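You operate a simulated robot arm through the tools that you are given. There is no shell and no other tool.

The job below is to be done with a simulated robot arm. You get a single attempt, and the scene is never put back.

TASK
Put things in order on the worktop corner. At the end: the white hand pump is on the teal tab box (marked "WASH TABS"); the yellow peg stands where the white cardboard tube stood; the white cardboard tube stands where the white hand pump stood; the brown oil pad is in the black drip tray; whatever was shut is shut again. Leave all else as you found it, and nothing knocked over. Set down upright: hand pump.

The check looks at the end state, three seconds after you hand in, the way a careful person would. Anything else that was tipped, shoved, dropped, spilled or broken makes it a failure.

THE ROBOT
A 7-joint arm with a two-finger gripper, fixed in place. Base frame: the origin is on the floor under the middle of its stand, x ahead of it, y to its left, z up; the work surface is at about z = 0.9. Lengths are in m, angles in rad, forces in N, time in s.
With the tool pointing down near the work surface it reaches from about 0.34 to 0.72 m from the base axis. Its first joint turns from -1.152 to 1.152 rad. Payload 2.45 kg.
The TCP is the grasp point between the finger pads, 0.026 m short of the fingertips. In the tool frame z runs along the fingers and y along their closing line. The gripper opens to 0.096 m; its body begins 0.069 m behind the TCP.
Orientation is told as [roll, pitch, yaw] about the base's x, y, z axes, in that order, counted from this pose: with the fingers straight down and closing along the base's y, the tool's x points along the base's -x, its y along +y and its z along -z.

THE INTERFACE
- The arm moves only by the tool send_rows. Its argument "rows" is a list of rows, each a list of 3 entries, a list of its own where there are three numbers: the gripper command, from -1 (shut) to 1 (fully open), values between in proportion, then the shift along the tool's x, y, z in m, then the turn, a rotation vector about the tool's x, y, z in rad. In form: [[claw, [tx, ty, tz], [wx, wy, wz]], ...]. A call has 1 to 20 rows; each row is the pose to reach, as a shift and turn from the pose commanded when the call began, along the tool's axes at that moment. Rows are played at 5 a second. More than 0.05 m and 0.15 rad between two rows, or a gripper value outside its range, and nothing of the call is played. Where a pose cannot be reached the arm comes as near as it can. A force on the tool above 40 N (or 10 N above the force at the start of the call, whichever is more), or a blocked arm, ends the call early, and 0.2 s more pass. Each finger travels about 0.05 m/s and halts on what it meets, pressing with about 34 N; the grip force reading is that of the motor and also rises with nothing between the fingers. The clock runs only during rows and for 0.2 s after the last one: add rows that repeat a pose to give the fingers time. The reply holds the time, the measured pose of the TCP, the force on the tool along the base axes, the opening and the grip force, in the units named above and with some noise, with the torque about the TCP (base axes, N m) and any sound that the robot's microphone picked up, and new pictures: "pictures" is both (left out), scene, wrist or none.
- Cameras (640 x 400 px; columns grow to the right, rows downward): "scene" is fixed at [0.1824, -0.384, 1.4304]; the picture's right is [0.72, -0.69, 0.00], its down [-0.27, -0.28, -0.92] and it looks along [0.64, 0.67, -0.39] (base axes); focal length 346 px, centre (320, 200). "wrist" rides on the gripper at [0.082, 0.003, -0.098] in the tool frame; the picture's right is [-0.04, 1.00, 0.00], its down [-0.73, -0.03, -0.68] and it looks along [-0.68, -0.03, 0.73] (tool axes); focal length 256 px, centre (320, 200). There is no depth. A picture from a camera that has moved, and an enlarged one, comes with that camera's place and axes in the base frame and with its lens. The place of the scene camera against the robot may be out by one fixed shift of up to 0.025 m in any direction.
- close_up(camera, box): a new picture of the part [left, top, right, bottom] of that camera's present view, enlarged. The clock stands still meanwhile.
- finish_job(): hands the job in; it is judged then, once.

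Places have to be worked out from the pictures, the camera data and where the tool is seen. Open the gripper and draw the arm clear of the work before you hand the job in, unless the task says otherwise.

The tools are called after "Call:" as a command line: name --argument value ..., lists and objects as JSON in quotes. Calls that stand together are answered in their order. send_rows: Moves the arm, as the interface text tells. Its arguments: {"type":"object","properties":{"rows":{"type":"array"},"pictures":{"type":"string","enum":["both","scene","wrist","none"]}},"required":["rows"]} The other tools are called the same way: close_up (camera, box) takes an enlarged picture of a part of a camera's view; finish_job () hands the job in.

At the start:

```text
clock: 0.0
eef_pos: [0.4075, -0.0098, 1.2654]
tool_rot: [0.0, 0.0, 0.0]
ft_force: [-0.5, 0.7, 0.1]
ft_torque: [-0.02, -0.02, 0.02]
width: 0.0958
gripper_force: 0.0
```

scene: 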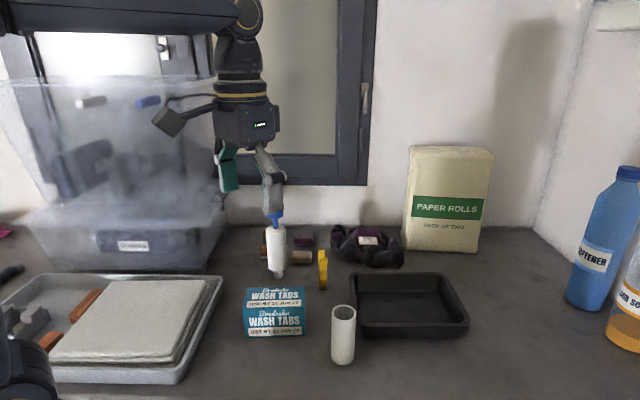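
wrist: 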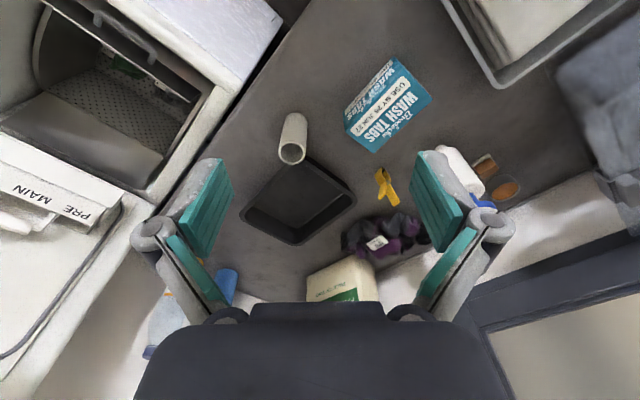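

I'll begin by looking closer at the objects in both cameras; the scene shows pump, tube, peg, tab box, tray, a tray with cloths and possibly brown pads.

Call:
close_up --camera "scene" --box '[200, 190, 480, 380]'

Call:
close_up --camera "scene" --box '[0, 250, 230, 400]'

Call:
close_up --camera "scene" --box '[0, 60, 260, 280]'

Call:
close_up --camera "wrist" --box '[220, 40, 540, 260]'

Call:
close_up --camera "wrist" --box '[0, 0, 300, 260]'

```text
2.11 times, centred on (340, 285) of scene
camera zoom: at [0.1824, -0.384, 1.4304], right [0.72, -0.69, 0.0], down [-0.27, -0.28, -0.92], along [0.64, 0.67, -0.39], focal length 727 px, centre (278, 21)
```

zoom: 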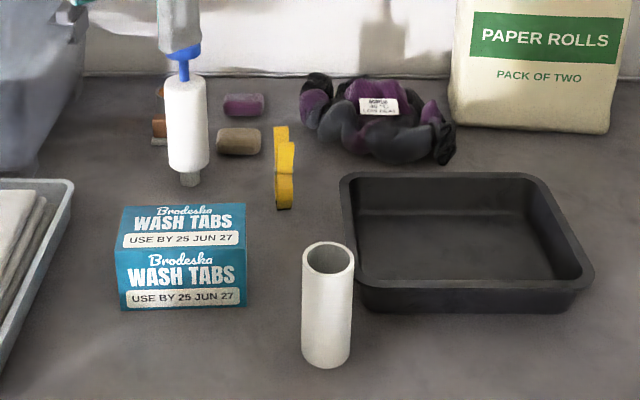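

```text
2.67 times, centred on (115, 325) of scene
camera zoom: at [0.1824, -0.384, 1.4304], right [0.72, -0.69, 0.0], down [-0.27, -0.28, -0.92], along [0.64, 0.67, -0.39], focal length 921 px, centre (867, -133)
```

zoom: 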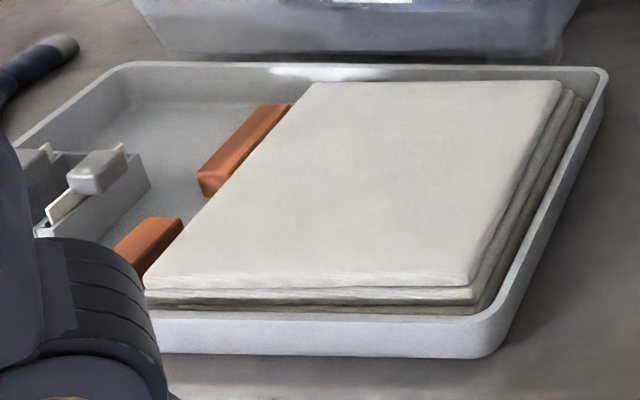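

```text
1.82 times, centred on (130, 170) of scene
camera zoom: at [0.1824, -0.384, 1.4304], right [0.72, -0.69, 0.0], down [-0.27, -0.28, -0.92], along [0.64, 0.67, -0.39], focal length 628 px, centre (666, 254)
```

zoom: 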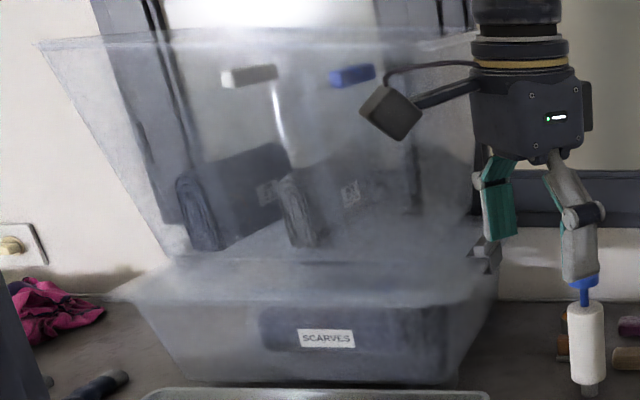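

```text
1.82 times, centred on (380, 150) of wrist
camera zoom: at [0.3278, -0.0065, 1.3639], right [0.04, 1.0, 0.0], down [0.73, -0.03, 0.68], along [0.68, -0.03, -0.73], focal length 465 px, centre (211, 291)
```

zoom: 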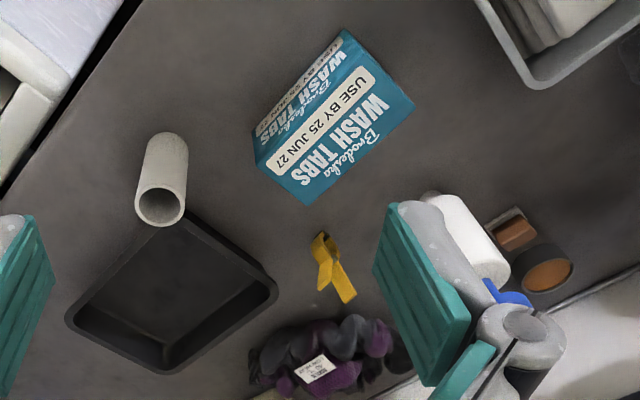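

```text
1.54 times, centred on (150, 130) of wrist
camera zoom: at [0.3278, -0.0065, 1.3639], right [0.04, 1.0, 0.0], down [0.73, -0.03, 0.68], along [0.68, -0.03, -0.73], focal length 394 px, centre (582, 308)
```

zoom: 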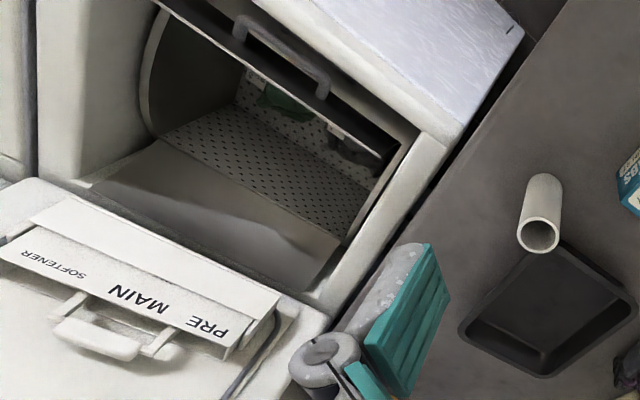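

Objects roughly located: tube ≈(0.55,-0.06), pump ≈(0.63,0.24), with small blocks behind the pump. I'll shift the arm to the left (+y) at its present height to look at the area around the pump.

Call:
send_rows --rows '[[1, [0, 0.04, 0], [0, 0, 0]], [1, [0, 0.08, 0], [0, 0, 0]], [1, [0, 0.12, 0], [0, 0, 0]], [1, [0, 0.16, 0], [0, 0, 0]], [1, [0, 0.2, 0], [0, 0, 0]], [1, [0, 0.24, 0], [0, 0, 0]], [1, [0, 0.24, 0], [0, 0, 0]]]'

```text
clock: 1.6
eef_pos: [0.4081, 0.2316, 1.2681]
tool_rot: [0.001, 0.0, -0.001]
ft_force: [-0.7, 0.9, -0.2]
ft_torque: [0.0, -0.02, 0.0]
width: 0.0962
gripper_force: 0.0
camera wrist: at [0.3278, 0.2341, 1.3647], right [0.04, 1.0, 0.0], down [0.73, -0.03, 0.68], along [0.68, -0.03, -0.73], focal length 256 px, centre (320, 200)
```

scene: 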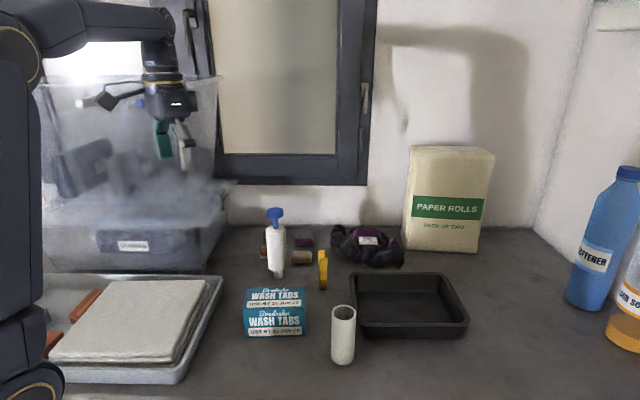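
wrist: 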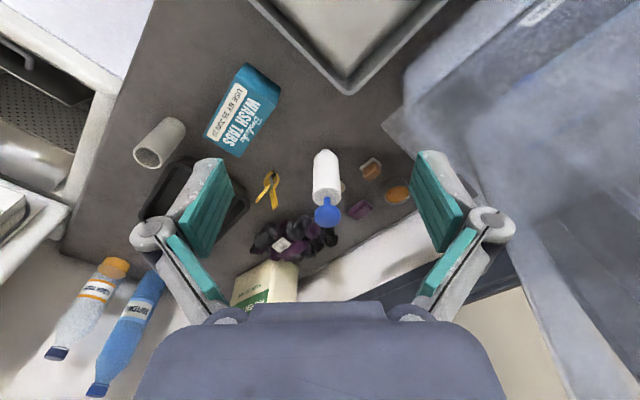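

Call:
close_up --camera "wrist" --box '[240, 120, 420, 240]'

Call:
close_up --camera "scene" --box '[240, 195, 360, 300]'

Call:
close_up --camera "wrist" --box '[240, 0, 640, 240]'

```text
3.33 times, centred on (330, 180) of wrist
camera zoom: at [0.3278, 0.2341, 1.3647], right [0.04, 1.0, 0.0], down [0.73, -0.03, 0.68], along [0.68, -0.03, -0.73], focal length 853 px, centre (287, 267)
```

zoom: 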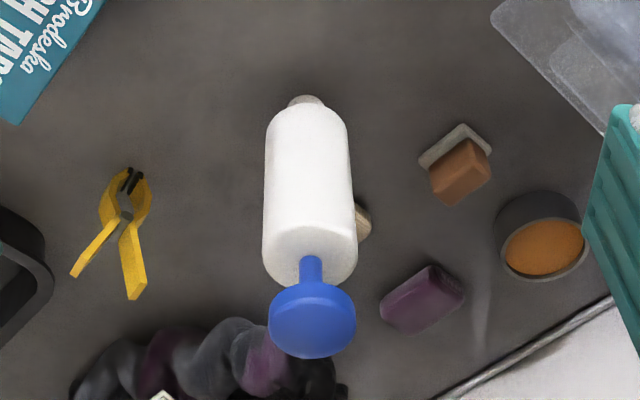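

```text
3.81 times, centred on (300, 248) of scene
camera zoom: at [0.1824, -0.3839, 1.4304], right [0.72, -0.69, 0.0], down [-0.27, -0.28, -0.92], along [0.64, 0.67, -0.39], focal length 1316 px, centre (396, 19)
```

zoom: 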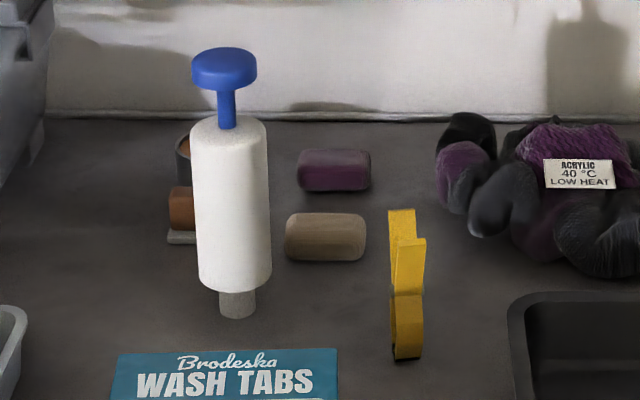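

```text
1.60 times, centred on (440, 120) of wrist
camera zoom: at [0.3278, 0.2341, 1.3647], right [0.04, 1.0, 0.0], down [0.73, -0.03, 0.68], along [0.68, -0.03, -0.73], focal length 410 px, centre (128, 328)
```

zoom: 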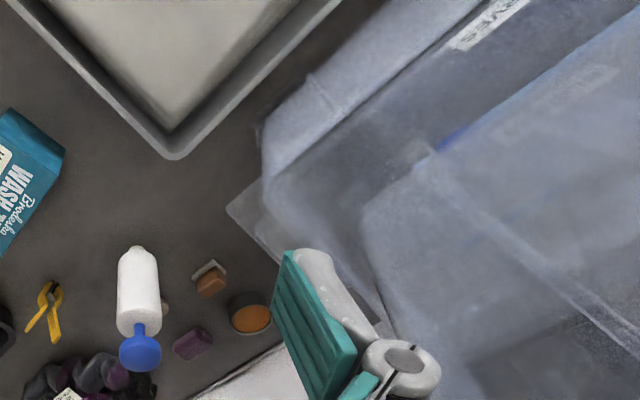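

The pump stands on a narrow grey foot; the peg is a yellow clothes peg. I need to tell which item is the "brown oil pad", so I zoom harder on the candidates and other containers.

Call:
close_up --camera "wrist" --box '[340, 140, 420, 220]'

Call:
close_up --camera "scene" --box '[250, 225, 320, 275]'

Call:
close_up --camera "scene" --box '[0, 260, 120, 360]'

Call:
close_up --camera "wrist" --box '[0, 0, 160, 240]'

Call:
close_up --camera "scene" --box '[30, 70, 250, 280]'

```text
5.00 times, centred on (380, 180) of wrist
camera zoom: at [0.3278, 0.2341, 1.3647], right [0.04, 1.0, 0.0], down [0.73, -0.03, 0.68], along [0.68, -0.03, -0.73], focal length 1280 px, centre (20, 300)
```

zoom: 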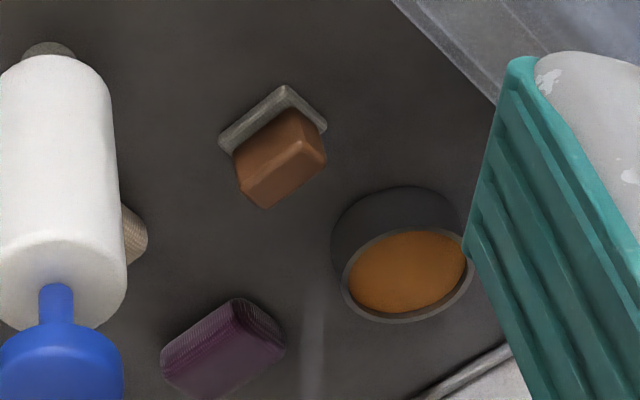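

```text
8.00 times, centred on (285, 250) of scene
camera zoom: at [0.1824, -0.3839, 1.4304], right [0.72, -0.69, 0.0], down [-0.27, -0.28, -0.92], along [0.64, 0.67, -0.39], focal length 2764 px, centre (600, -200)
```

zoom: 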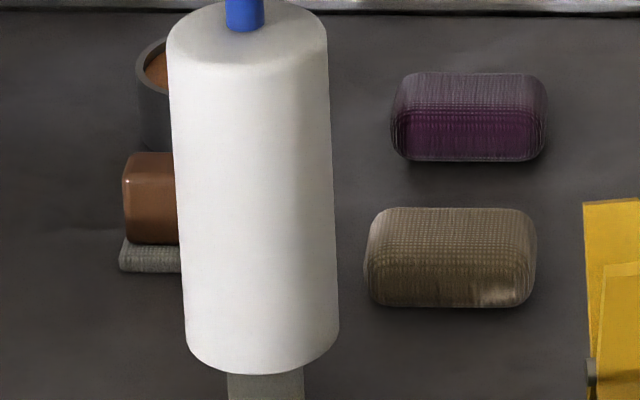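

```text
4.00 times, centred on (60, 310) of scene
camera zoom: at [0.1824, -0.3839, 1.4304], right [0.72, -0.69, 0.0], down [-0.27, -0.28, -0.92], along [0.64, 0.67, -0.39], focal length 1382 px, centre (1360, -240)
```

zoom: 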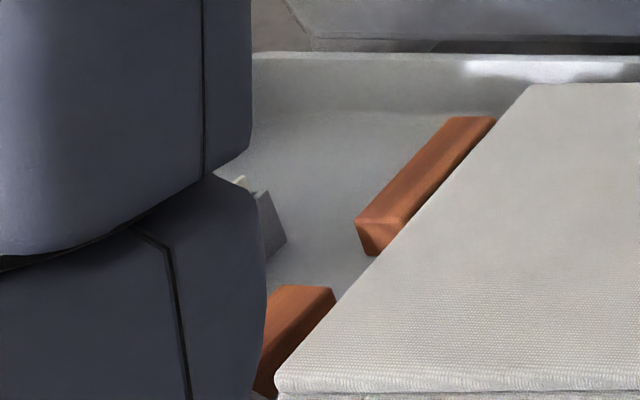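

```text
1.67 times, centred on (80, 120) of wrist
camera zoom: at [0.3278, 0.2341, 1.3647], right [0.04, 1.0, 0.0], down [0.73, -0.03, 0.68], along [0.68, -0.03, -0.73], focal length 427 px, centre (720, 333)
```

zoom: 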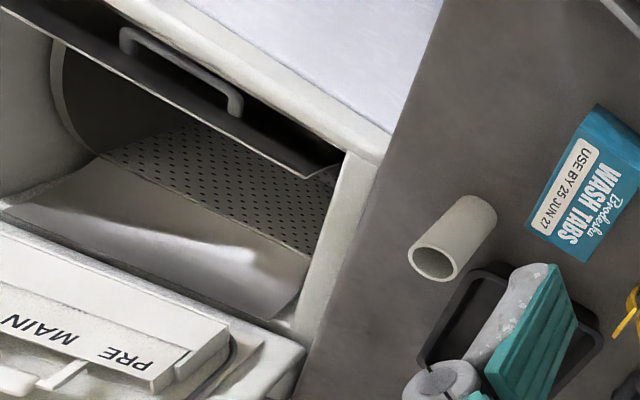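

```text
1.90 times, centred on (140, 175) of scene
camera zoom: at [0.1824, -0.3839, 1.4304], right [0.72, -0.69, 0.0], down [-0.27, -0.28, -0.92], along [0.64, 0.67, -0.39], focal length 658 px, centre (663, 248)
```

zoom: 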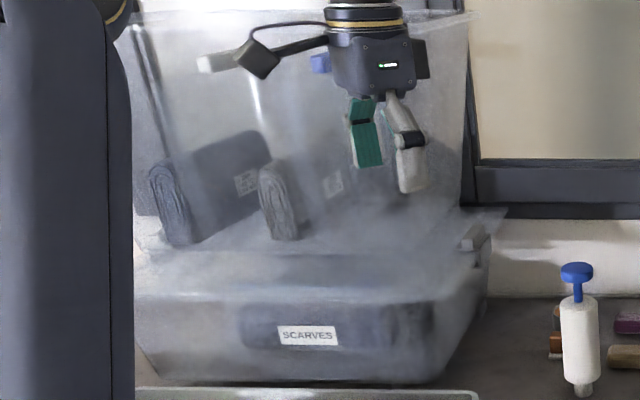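

Two woven pads (tan-brown, purple), a brown block with felt sole, and a tin of brown stuff are behind the pump. I'll lower and yaw the tool to look at those from nearer, staying clear of the pump.

Call:
send_rows --rows '[[1, [-0.014, -0.022, 0.026], [0, 0, -0.09]], [1, [-0.028, -0.044, 0.052], [0, 0, -0.18]], [1, [-0.042, -0.066, 0.078], [0, 0, -0.27]], [1, [-0.056, -0.088, 0.104], [0, 0, -0.36]], [1, [-0.07, -0.11, 0.13], [0, 0, -0.45]], [1, [-0.07, -0.11, 0.13], [0, 0, -0.45]]]'

```text
clock: 3.0
eef_pos: [0.4784, 0.1219, 1.1369]
tool_rot: [0.0, 0.0, 0.453]
ft_force: [0.0, 0.0, -0.7]
ft_torque: [0.01, 0.03, 0.0]
width: 0.0959
gripper_force: 0.1
camera wrist: at [0.4048, 0.0881, 1.2343], right [-0.4, 0.92, 0.0], down [0.67, 0.29, 0.68], along [0.62, 0.27, -0.73], focal length 256 px, centre (320, 200)
```

scene: 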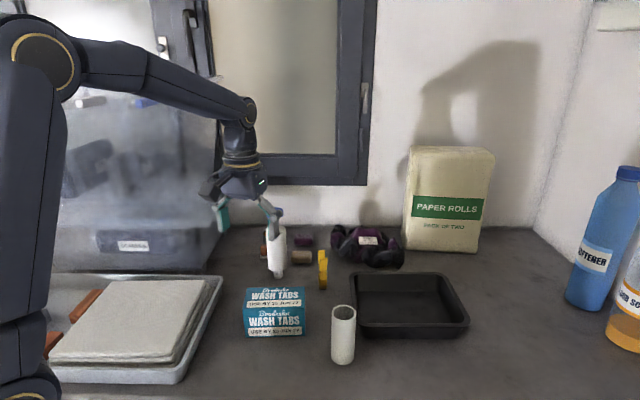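
wrist: 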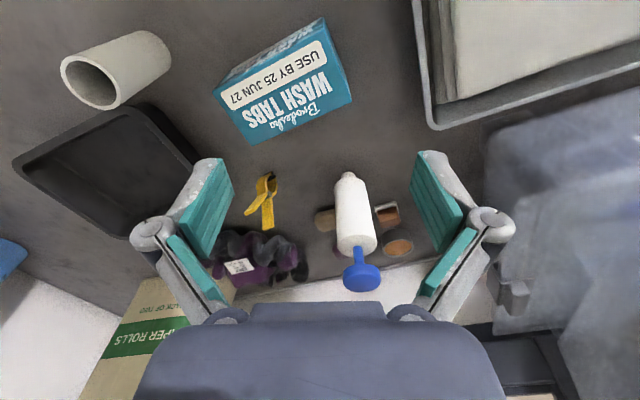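

Call:
close_up --camera "wrist" --box '[300, 160, 420, 260]'

Call:
close_up --camera "wrist" --box '[190, 0, 370, 240]'

Call:
close_up --camera "wrist" --box '[400, 0, 640, 180]'

```text
4.00 times, centred on (360, 210) of wrist
camera zoom: at [0.4048, 0.0881, 1.2343], right [-0.4, 0.92, 0.0], down [0.67, 0.29, 0.68], along [0.62, 0.27, -0.73], focal length 1024 px, centre (160, 160)
```

zoom: 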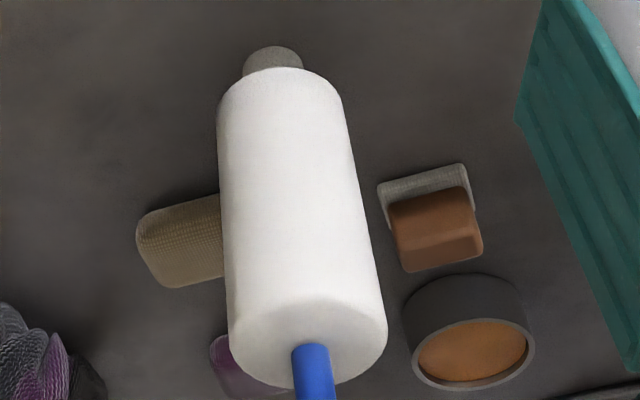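

```text
1.67 times, centred on (280, 120) of wrist
camera zoom: at [0.4048, 0.0881, 1.2343], right [-0.4, 0.92, 0.0], down [0.67, 0.29, 0.68], along [0.62, 0.27, -0.73], focal length 427 px, centre (387, 333)
```

zoom: 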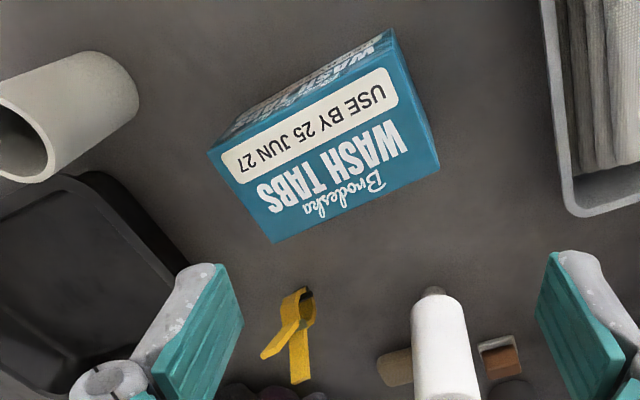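

```text
2.22 times, centred on (520, 90) of wrist
camera zoom: at [0.4048, 0.0881, 1.2343], right [-0.4, 0.92, 0.0], down [0.67, 0.29, 0.68], along [0.62, 0.27, -0.73], focal length 569 px, centre (-124, 444)
```

zoom: 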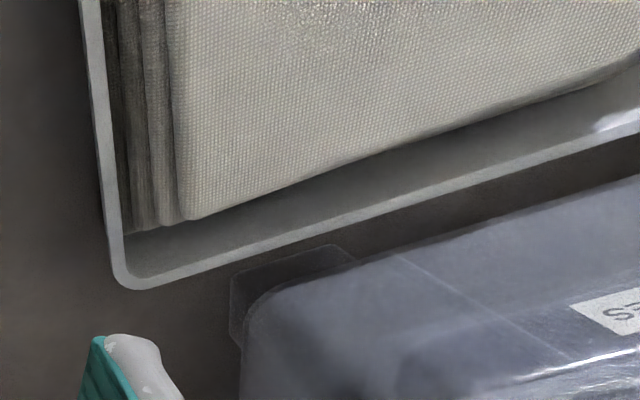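

The felt-soled brown block is ≈(0.66,0.335), the tan woven pad ≈(0.716,0.247). Before deciding which one is the "oil pad", I'll survey the rest of the worktop, first the left tray area from higher up.

Call:
send_rows --rows '[[1, [0.03, 0.02, -0.03], [0, 0, 0.0]], [1, [0.06, 0.04, -0.06], [0, 0, 0.0]], [1, [0.09, 0.06, -0.09], [0, 0, -0.1]], [1, [0.11, 0.08, -0.12], [0, 0, -0.2]], [1, [0.12, 0.1, -0.14], [0, 0, -0.3]], [1, [0.12, 0.1, -0.14], [0, 0, -0.3]]]'

```text
clock: 4.4
eef_pos: [0.3255, 0.1604, 1.276]
tool_rot: [0.0, 0.0, 0.751]
ft_force: [0.5, -1.1, -0.1]
ft_torque: [0.02, 0.03, 0.02]
width: 0.0962
gripper_force: 0.0
camera wrist: at [0.2652, 0.1054, 1.3746], right [-0.65, 0.76, 0.0], down [0.56, 0.48, 0.68], along [0.51, 0.44, -0.73], focal length 256 px, centre (320, 200)
```

scene: 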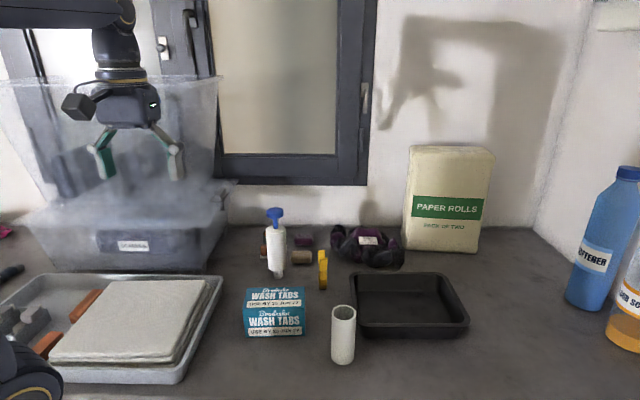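
wrist: 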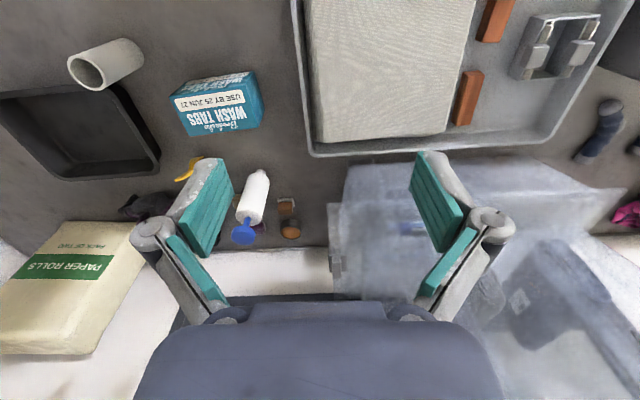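

Zooming on the tray's side and the items near it.

Call:
close_up --camera "wrist" --box '[440, 0, 640, 240]'

Call:
close_up --camera "wrist" --box '[320, 140, 640, 380]'

Call:
close_up --camera "wrist" --box '[200, 150, 330, 250]'

Call:
close_up --camera "scene" --box '[0, 60, 250, 280]'

```text
1.67 times, centred on (540, 120) of wrist
camera zoom: at [0.2652, 0.1054, 1.3746], right [-0.65, 0.76, 0.0], down [0.56, 0.48, 0.68], along [0.51, 0.44, -0.73], focal length 427 px, centre (-47, 333)
```

zoom: 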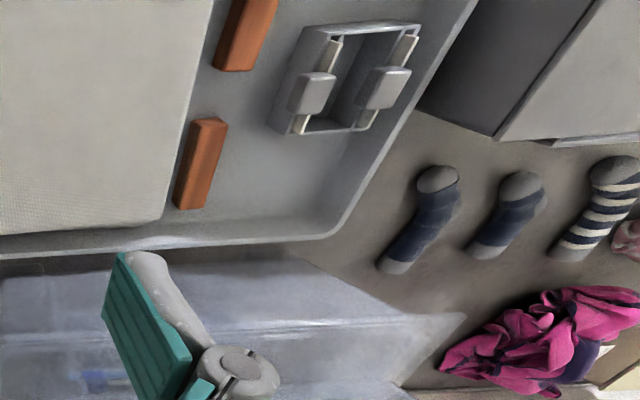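

```text
1.67 times, centred on (480, 260) of wrist
camera zoom: at [0.2652, 0.1054, 1.3746], right [-0.65, 0.76, 0.0], down [0.56, 0.48, 0.68], along [0.51, 0.44, -0.73], focal length 427 px, centre (53, 100)
```

zoom: 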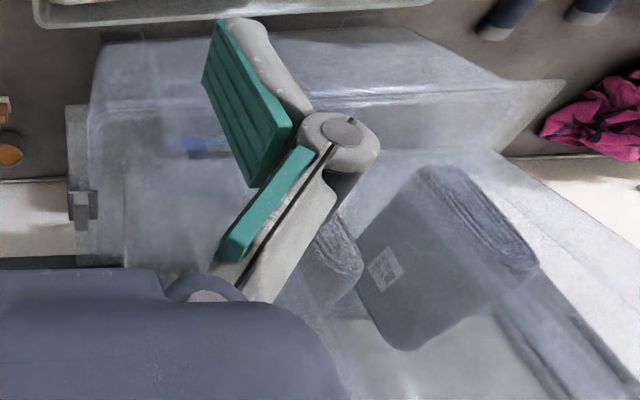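

```text
4.00 times, centred on (265, 200) of wrist
camera zoom: at [0.2652, 0.1054, 1.3746], right [-0.65, 0.76, 0.0], down [0.56, 0.48, 0.68], along [0.51, 0.44, -0.73], focal length 1024 px, centre (540, 200)
```

zoom: 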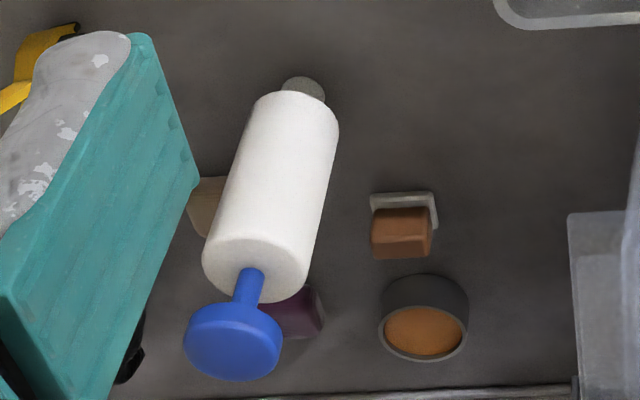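

```text
1.82 times, centred on (125, 170) of scene
camera zoom: at [0.1824, -0.384, 1.4304], right [0.72, -0.69, 0.0], down [-0.27, -0.28, -0.92], along [0.64, 0.67, -0.39], focal length 628 px, centre (674, 254)
```

zoom: 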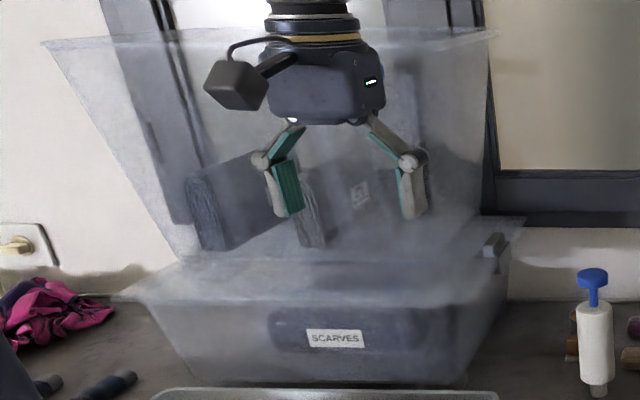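

The left area holds stacked bins, socks, linens — no pad-like item other than the cluster behind the pump. Now I survey the right-hand side (machine, drawer, bottles).

Call:
send_rows --rows '[[1, [0, -0.035, 0], [0, 0, 0.14]], [1, [0, -0.07, 0], [0, 0, 0.28]], [1, [0, -0.105, 0], [0, 0, 0.42]], [1, [0, -0.14, 0], [0, 0, 0.56]], [1, [0, -0.175, 0], [0, 0, 0.7]], [1, [0, -0.21, 0], [0, 0, 0.84]], [1, [0, -0.24, 0], [0, 0, 0.96]], [1, [0, -0.26, 0], [0, 0, 1.05]], [1, [0, -0.26, 0], [0, 0, 1.05]]]'

```text
clock: 6.4
eef_pos: [0.5039, -0.0315, 1.2765]
tool_rot: [0.0, 0.0, -0.302]
ft_force: [-0.4, -0.2, -0.4]
ft_torque: [-0.02, 0.03, -0.01]
width: 0.0962
gripper_force: 0.1
camera wrist: at [0.4288, -0.0054, 1.3738], right [0.33, 0.94, 0.0], down [0.69, -0.25, 0.68], along [0.64, -0.23, -0.73], focal length 256 px, centre (320, 200)
```

scene: 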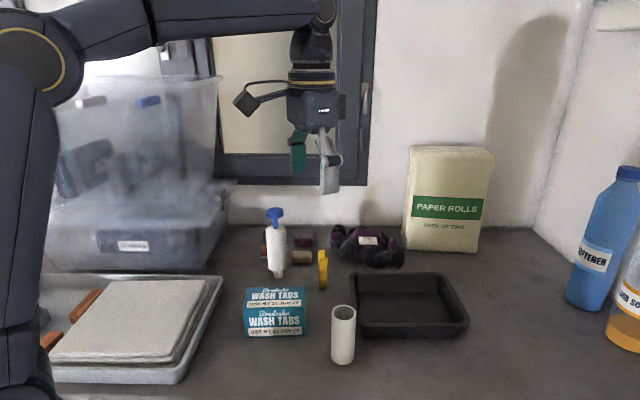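
wrist: 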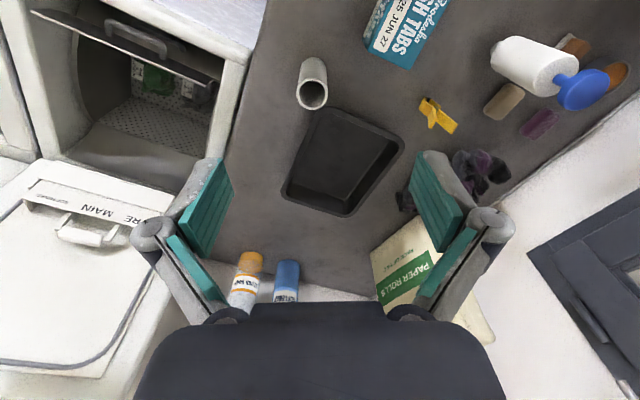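

Call:
close_up --camera "wrist" --box '[460, 0, 640, 160]'

Call:
close_up --camera "wrist" --box '[0, 0, 260, 260]'

Call:
close_up --camera "wrist" --box '[260, 0, 480, 230]'

```text
2.50 times, centred on (550, 80) of wrist
camera zoom: at [0.4288, -0.0054, 1.3738], right [0.33, 0.94, 0.0], down [0.69, -0.25, 0.68], along [0.64, -0.23, -0.73], focal length 640 px, centre (-255, 500)
```

zoom: 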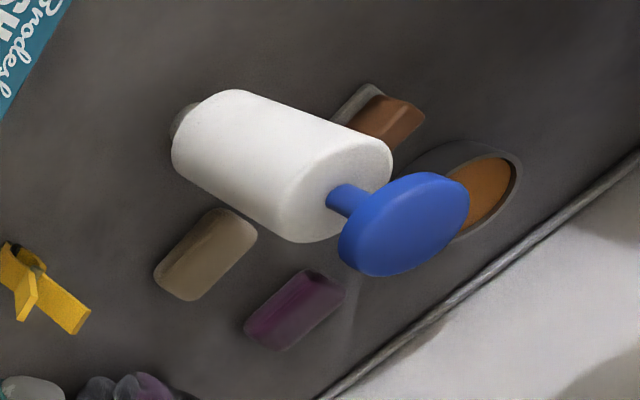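

```text
1.54 times, centred on (130, 130) of wrist
camera zoom: at [0.4288, -0.0054, 1.3738], right [0.33, 0.94, 0.0], down [0.69, -0.25, 0.68], along [0.64, -0.23, -0.73], focal length 394 px, centre (612, 308)
```

zoom: 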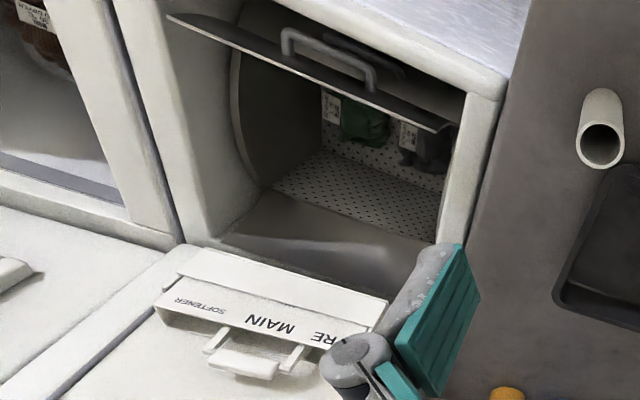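

```text
1.74 times, centred on (370, 115) of wrist
camera zoom: at [0.4288, -0.0054, 1.3738], right [0.33, 0.94, 0.0], down [0.69, -0.25, 0.68], along [0.64, -0.23, -0.73], focal length 445 px, centre (233, 348)
```

zoom: 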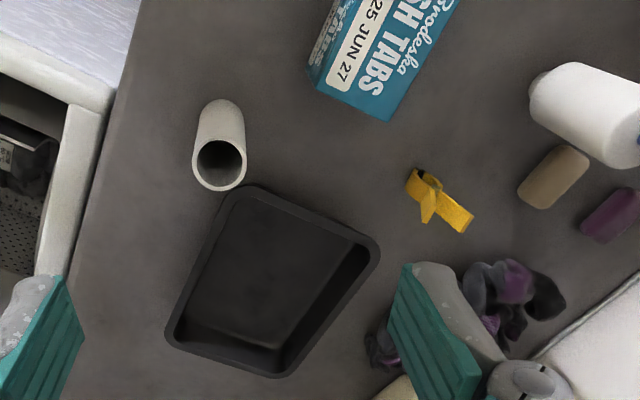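

The right side shows only machine, drawer and bottles, so the pad must be one in the cluster by the pump. Next I want to know how far the stacked bins reach toward the pump, so I move back and turn to look at them.

Call:
send_rows --rows '[[1, [0.023, 0.005, 0.004], [0, 0, -0.129]], [1, [0.046, 0.01, 0.008], [0, 0, -0.257]], [1, [0.069, 0.015, 0.011], [0, 0, -0.386]], [1, [0.092, 0.02, 0.015], [0, 0, -0.514]], [1, [0.115, 0.025, 0.019], [0, 0, -0.643]], [1, [0.138, 0.03, 0.023], [0, 0, -0.771]], [1, [0.1617, 0.035, 0.0265], [0, 0, -0.9]], [1, [0.1617, 0.035, 0.0265], [0, 0, -0.9]]]' --pictures "none"

Call:
send_rows --rows '[[1, [0, 0, 0], [0, -0.14, 0]], [1, [0, 0, 0], [0, -0.28, 0]], [1, [0, 0, 0], [0, -0.42, 0]], [1, [0, 0, 0], [0, -0.56, 0]], [1, [0, 0, 0], [0, -0.6, 0]], [1, [0, 0, 0], [0, -0.6, 0]]]'

```text
clock: 8.2
eef_pos: [0.3593, 0.0497, 1.2491]
tool_rot: [-0.002, -0.001, 0.601]
ft_force: [0.2, -0.5, -0.2]
ft_torque: [0.0, 0.01, -0.02]
width: 0.0961
gripper_force: 0.0
```

```text
clock: 9.6
eef_pos: [0.3603, 0.0494, 1.2492]
tool_rot: [0.001, -0.6, 0.6]
ft_force: [0.5, -0.6, -0.5]
ft_torque: [-0.01, 0.0, 0.02]
width: 0.0959
gripper_force: 0.0
camera wrist: at [0.2576, -0.0179, 1.2838], right [-0.54, 0.84, 0.02], down [0.2, 0.1, 0.97], along [0.82, 0.53, -0.22], focal length 256 px, centre (320, 200)
```

scene: 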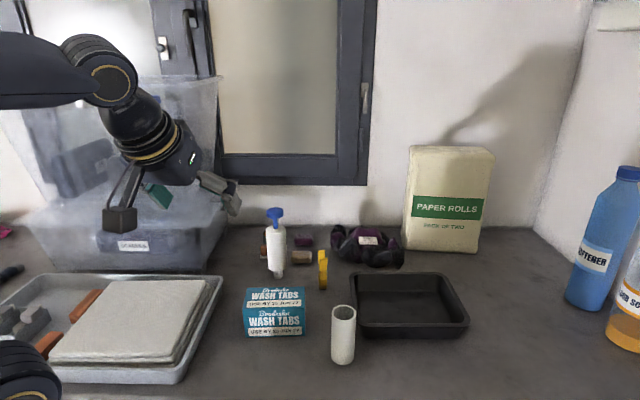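
wrist: 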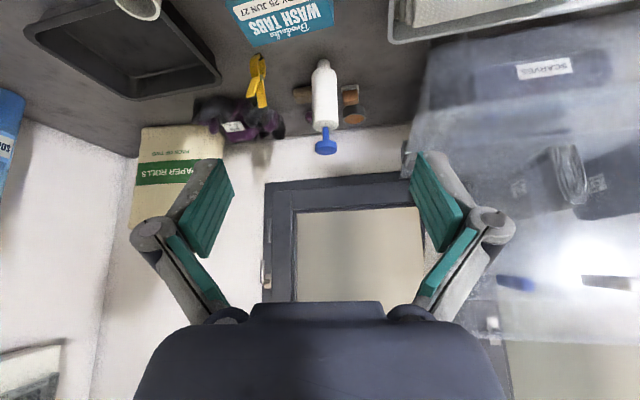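

The view now shows the bin from the front. I zoom in on its edge nearest the pump.

Call:
close_up --camera "wrist" --box '[380, 0, 640, 400]'

Call:
close_up --camera "wrist" --box '[240, 30, 440, 170]'

```text
1.00 times, centred on (510, 200) of wrist (not enlarged: the box is as wide or as high as the picture)
camera zoom: at [0.2576, -0.0179, 1.2838], right [-0.54, 0.84, 0.02], down [0.2, 0.1, 0.97], along [0.82, 0.53, -0.22], focal length 256 px, centre (130, 200)
```

zoom: 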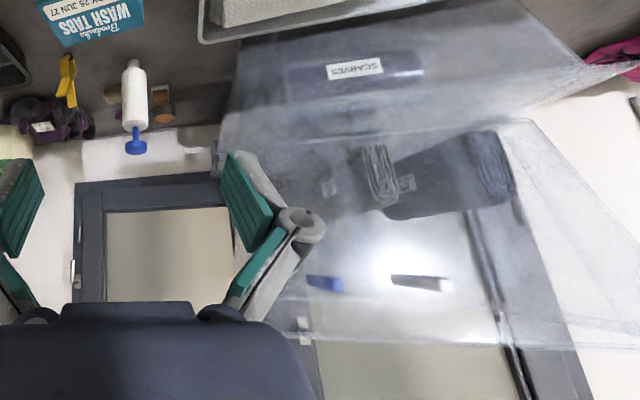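

```text
2.86 times, centred on (340, 100) of wrist
camera zoom: at [0.2576, -0.0179, 1.2838], right [-0.54, 0.84, 0.02], down [0.2, 0.1, 0.97], along [0.82, 0.53, -0.22], focal length 731 px, centre (263, 486)
```

zoom: 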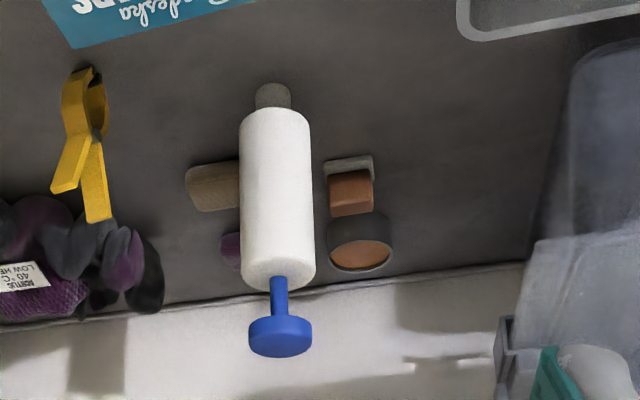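

It's a lidded bin whose lid stands open at the back; its near flange is ~15 cm from the pump, so there is room. Pump axis ≈(0.619,0.232), body top z≈1.045, knob top z≈1.09. I level the tool and go above the pump.

Call:
send_rows --rows '[[1, [0, 0, 0], [0, 0.14, 0]], [1, [0, 0, 0], [0, 0.28, 0]], [1, [0, 0, 0], [0, 0.42, 0]], [1, [0, 0, 0], [0, 0.56, 0]], [1, [0, 0, 0], [0, 0.6, 0]], [1, [0, 0, 0], [0, 0.6, 0]]]' --pictures "none"

Call:
send_rows --rows '[[1, [-0.04, 0.001, 0.006], [0, 0, 0.05]], [1, [-0.08, 0.002, 0.012], [0, 0, 0.1]], [1, [-0.12, 0.002, 0.018], [0, 0, 0.15]], [1, [-0.16, 0.003, 0.024], [0, 0, 0.2]], [1, [-0.2, 0.003, 0.03], [0, 0, 0.25]], [1, [-0.24, 0.004, 0.036], [0, 0, 0.3]], [1, [-0.28, 0.004, 0.042], [0, 0, 0.35]], [1, [-0.317, 0.005, 0.049], [0, 0, 0.4]], [1, [-0.317, 0.005, 0.049], [0, 0, 0.4]]]'

```text
clock: 11.0
eef_pos: [0.3599, 0.0505, 1.2499]
tool_rot: [0.0, 0.002, 0.6]
ft_force: [-0.4, -0.2, -0.3]
ft_torque: [-0.01, -0.02, 0.0]
width: 0.0959
gripper_force: 0.0
```

```text
clock: 13.0
eef_pos: [0.6126, 0.2286, 1.1969]
tool_rot: [-0.002, 0.001, 0.2]
ft_force: [-0.3, -0.2, -0.2]
ft_torque: [0.0, -0.02, 0.0]
width: 0.0959
gripper_force: 0.1
out of reach, approached as far as the arm can: row 8, 9
camera wrist: at [0.5335, 0.2155, 1.2956], right [-0.16, 0.99, 0.0], down [0.73, 0.12, 0.68], along [0.67, 0.11, -0.74], focal length 256 px, centre (320, 200)
```

scene: 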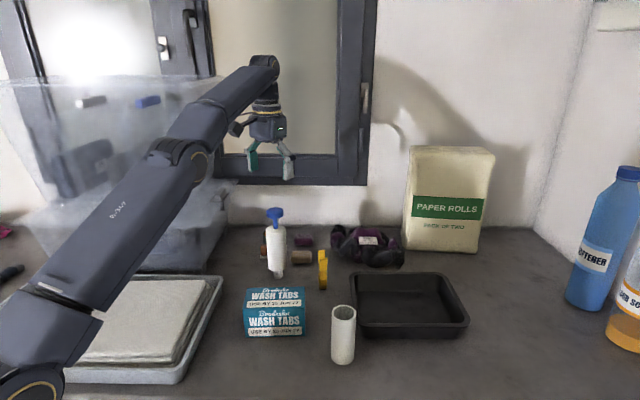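
wrist: 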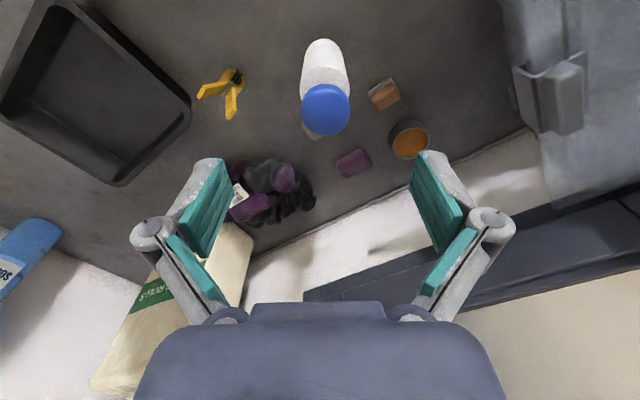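

The knob appears at the pump axis ≈(0.620,0.234), slightly ahead of me; reach is limited up here. I descend partway and read where I am.

Call:
send_rows --rows '[[1, [0, 0, 0.03], [0, 0, 0]], [1, [0, 0, 0.06], [0, 0, 0]], [1, [0, 0, 0.08], [0, 0, 0]], [1, [0, 0, 0.08], [0, 0, 0]]]'

```text
clock: 14.0
eef_pos: [0.6139, 0.2303, 1.1173]
tool_rot: [-0.001, 0.002, 0.2]
ft_force: [-0.6, 0.3, 0.0]
ft_torque: [0.03, 0.02, 0.0]
width: 0.0959
gripper_force: 0.0
camera wrist: at [0.5338, 0.2157, 1.2152], right [-0.16, 0.99, 0.0], down [0.72, 0.12, 0.68], along [0.67, 0.11, -0.73], focal length 256 px, centre (320, 200)
```

scene: 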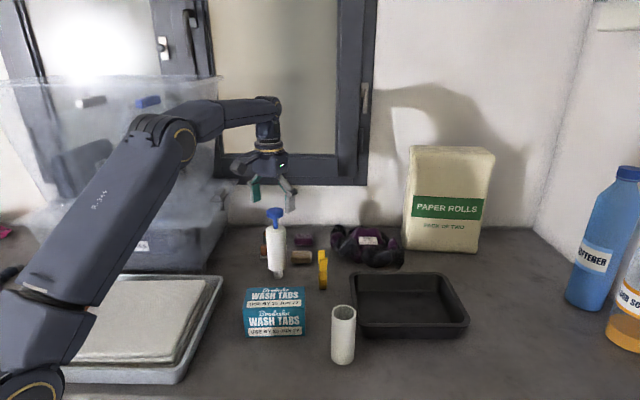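
wrist: 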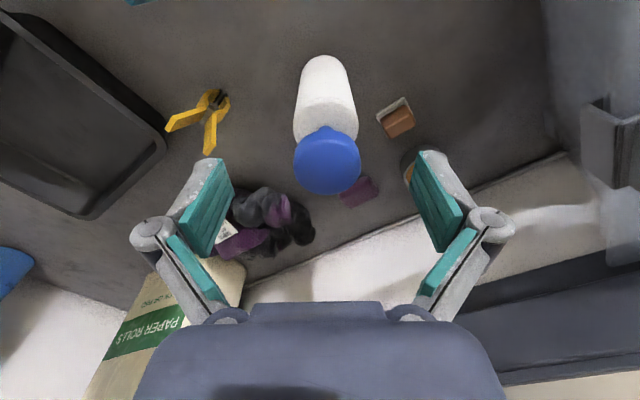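

I'm within ~4 mm of the pump axis. I shift onto the axis then lower so the pads surround the body top, gripper palm staying just above the knob.

Call:
send_rows --rows '[[1, [-0.0045, 0.002, 0], [0, 0, 0]], [1, [-0.0045, 0.002, 0.02], [0, 0, 0]], [1, [-0.0045, 0.002, 0.04], [0, 0, 0]], [1, [-0.0045, 0.002, 0.06], [0, 0, 0]], [1, [-0.0045, 0.002, 0.07], [0, 0, 0]], [1, [-0.0045, 0.002, 0.075], [0, 0, 0]], [1, [-0.0045, 0.002, 0.075], [0, 0, 0]]]'

```text
clock: 15.6
eef_pos: [0.6169, 0.2335, 1.0419]
tool_rot: [0.0, 0.0, 0.199]
ft_force: [0.0, -0.5, 0.0]
ft_torque: [0.0, 0.02, 0.02]
width: 0.0959
gripper_force: 0.0
camera wrist: at [0.5377, 0.2189, 1.1398], right [-0.16, 0.99, 0.0], down [0.72, 0.12, 0.68], along [0.67, 0.11, -0.73], focal length 256 px, centre (320, 200)
```

scene: 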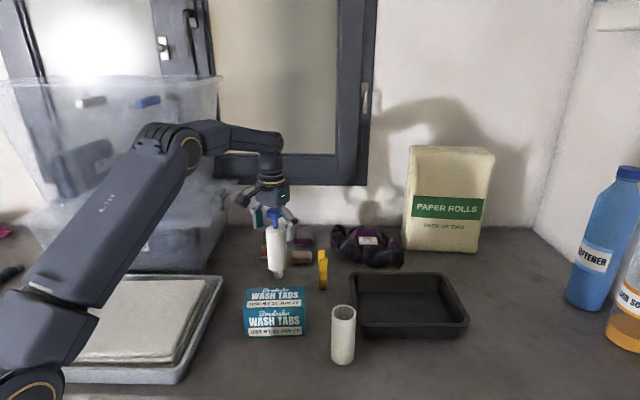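
wrist: 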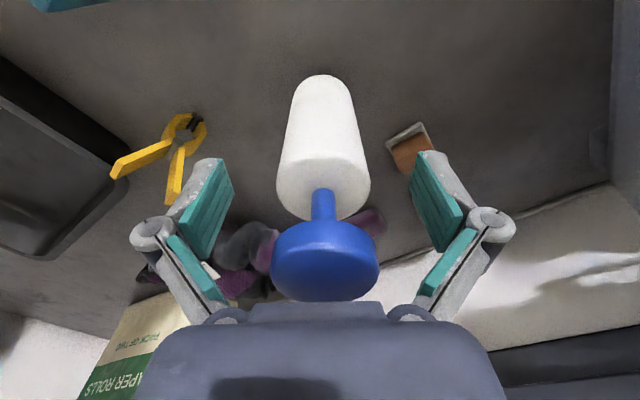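

The pump is centred between the pads with its body top about level with the TCP. I lower another 10 mm (palm still clears knob) and close the gripper.

Call:
send_rows --rows '[[1, [0, 0, 0.01], [0, 0, 0]], [1, [0, 0, 0.01], [0, 0, 0]], [0.4, [0, 0, 0.01], [0, 0, 0]], [0.1, [0, 0, 0.01], [0, 0, 0]], [-0.2, [0, 0, 0.01], [0, 0, 0]], [-1, [0, 0, 0.01], [0, 0, 0]], [-1, [0, 0, 0.01], [0, 0, 0]], [-1, [0, 0, 0.01], [0, 0, 0]], [-1, [0, 0, 0.01], [0, 0, 0]]]'

```text
clock: 17.6
eef_pos: [0.6162, 0.2325, 1.0336]
tool_rot: [0.0, 0.002, 0.2]
ft_force: [-0.3, 0.2, 3.1]
ft_torque: [0.0, 0.06, -0.02]
width: 0.0481
gripper_force: 33.7
camera wrist: at [0.5377, 0.2188, 1.1303], right [-0.16, 0.99, 0.0], down [0.72, 0.12, 0.68], along [0.67, 0.11, -0.73], focal length 256 px, centre (320, 200)
```

scene: 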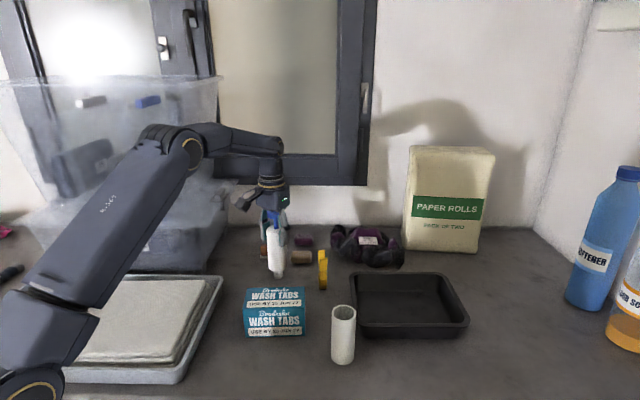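
wrist: 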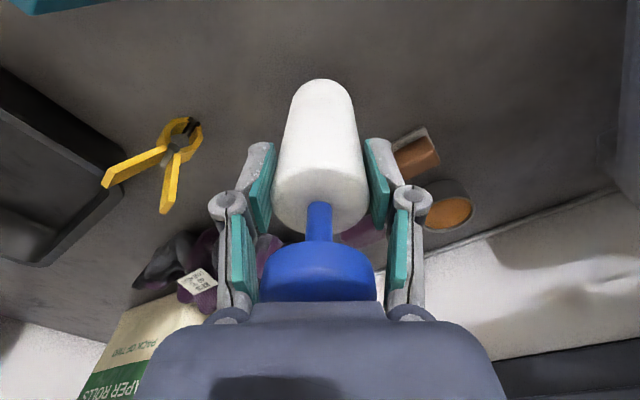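

Pump held (width 48 mm, 34 N). I lift it straight up and check that it comes along.

Call:
send_rows --rows '[[-1, [0, 0, -0.015], [0, 0, 0]], [-1, [0, 0, -0.04], [0, 0, 0]], [-1, [0, 0, -0.07], [0, 0, 0]], [-1, [0, 0, -0.1], [0, 0, 0]], [-1, [0, 0, -0.12], [0, 0, 0]], [-1, [0, 0, -0.12], [0, 0, 0]]]'

```text
clock: 19.0
eef_pos: [0.617, 0.2325, 1.1532]
tool_rot: [0.0, 0.0, 0.2]
ft_force: [0.8, 0.8, -0.7]
ft_torque: [0.01, 0.01, 0.0]
width: 0.0483
gripper_force: 34.1
camera wrist: at [0.5377, 0.2184, 1.251], right [-0.16, 0.99, 0.0], down [0.72, 0.12, 0.68], along [0.67, 0.11, -0.73], focal length 256 px, centre (320, 200)
```

scene: 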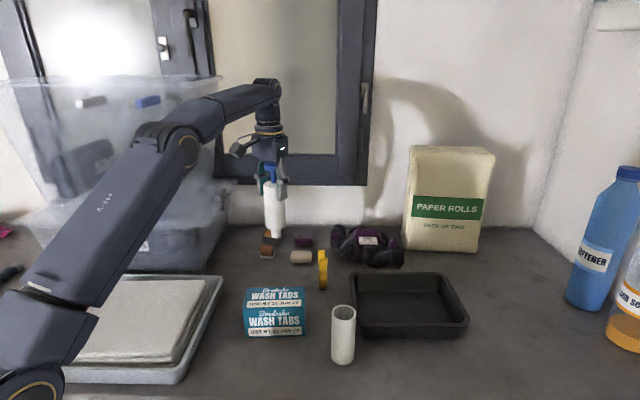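
wrist: 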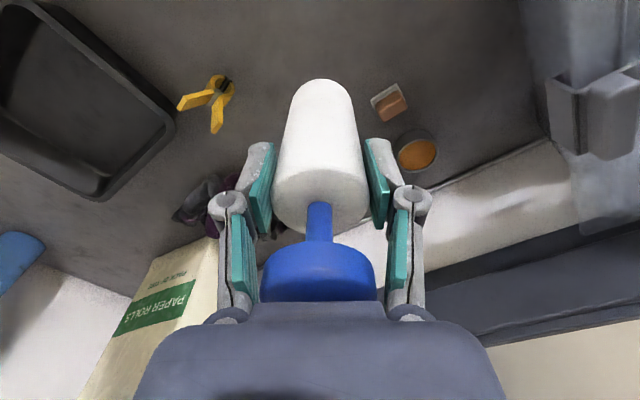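

The pump is up and straight. Now the cluster is unobstructed in the scene camera, so I zoom on it and on the hanging pump.

Call:
close_up --camera "scene" --box '[250, 215, 330, 275]'

Call:
close_up --camera "scene" --box '[225, 130, 325, 250]'

Call:
close_up --camera "scene" --box '[230, 275, 330, 350]'

```text
6.67 times, centred on (290, 245) of scene
camera zoom: at [0.1824, -0.3839, 1.4304], right [0.72, -0.69, 0.0], down [-0.27, -0.28, -0.92], along [0.64, 0.67, -0.39], focal length 2303 px, centre (520, -100)
```

zoom: 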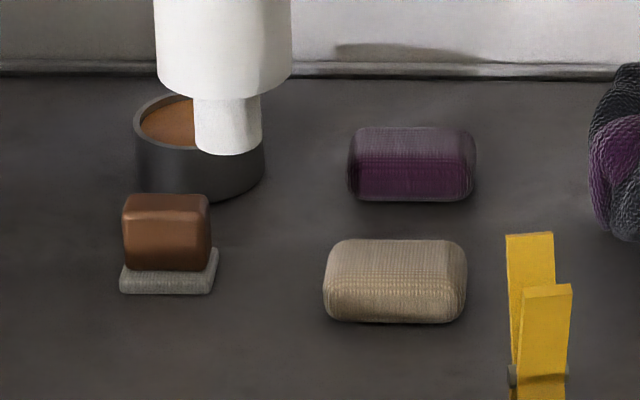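

```text
3.33 times, centred on (275, 190) of scene
camera zoom: at [0.1824, -0.3839, 1.4304], right [0.72, -0.69, 0.0], down [-0.27, -0.28, -0.92], along [0.64, 0.67, -0.39], focal length 1152 px, centre (470, 233)
```

zoom: 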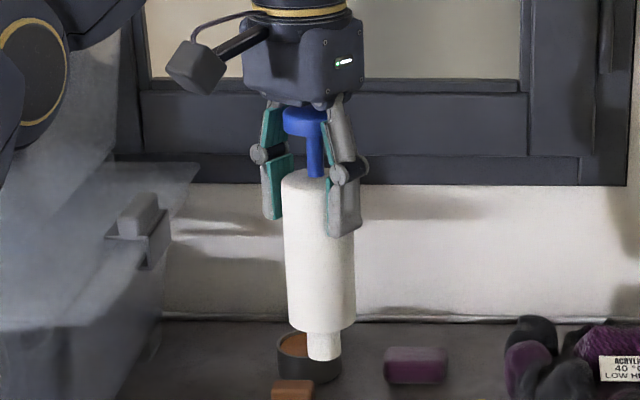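

```text
5.33 times, centred on (280, 312) of scene
camera zoom: at [0.1824, -0.3839, 1.4304], right [0.72, -0.69, 0.0], down [-0.27, -0.28, -0.92], along [0.64, 0.67, -0.39], focal length 1843 px, centre (533, -400)
```

zoom: 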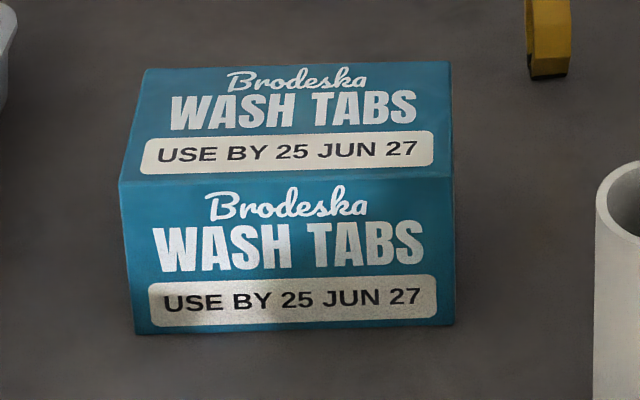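

In full light the block on the felt sole is clearly brown while the loose pads are beige and purple, so the brown oil pad is the felt-soled block ≈(0.66,0.333). Now I carry the pump over the tab box centre ≈(0.513,0.095), box top ≈0.972.

Call:
send_rows --rows '[[-1, [0.015, -0.013, 0], [0, 0, 0]], [-1, [0.04, -0.035, 0], [0, 0, 0]], [-1, [0.065, -0.057, 0], [0, 0, 0]], [-1, [0.09, -0.079, 0], [0, 0, 0]], [-1, [0.115, -0.101, 0], [0, 0, 0]], [-1, [0.1303, -0.1144, 0], [0, 0, 0]], [-1, [0.1303, -0.1144, 0], [0, 0, 0]], [-1, [0.1303, -0.1144, 0], [0, 0, 0]]]'

```text
clock: 20.8
eef_pos: [0.5132, 0.0939, 1.1531]
tool_rot: [0.0, 0.001, 0.201]
ft_force: [-0.6, 0.5, -1.4]
ft_torque: [0.03, -0.01, -0.02]
width: 0.0478
gripper_force: 34.0
camera wrist: at [0.4326, 0.0801, 1.2502], right [-0.16, 0.99, 0.0], down [0.72, 0.12, 0.68], along [0.67, 0.11, -0.73], focal length 256 px, centre (320, 200)
```

scene: 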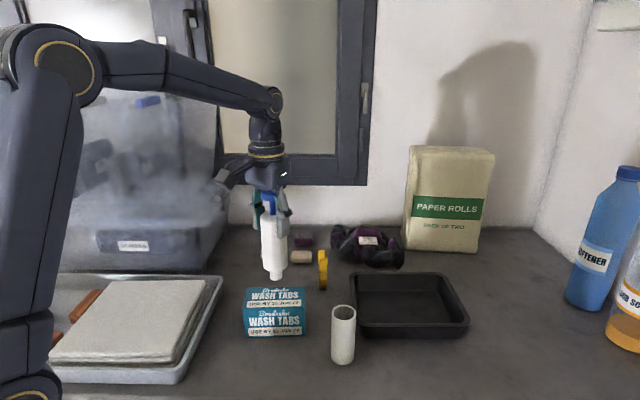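
wrist: 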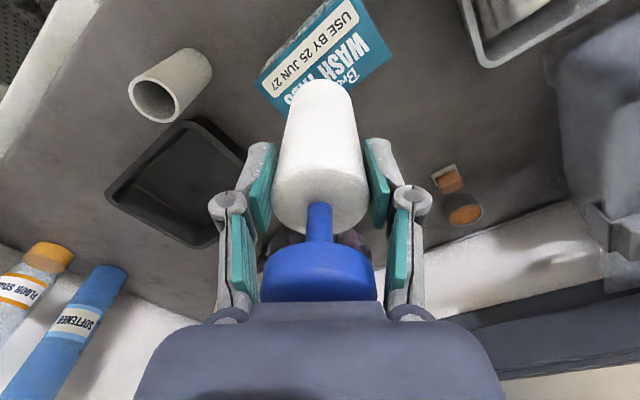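

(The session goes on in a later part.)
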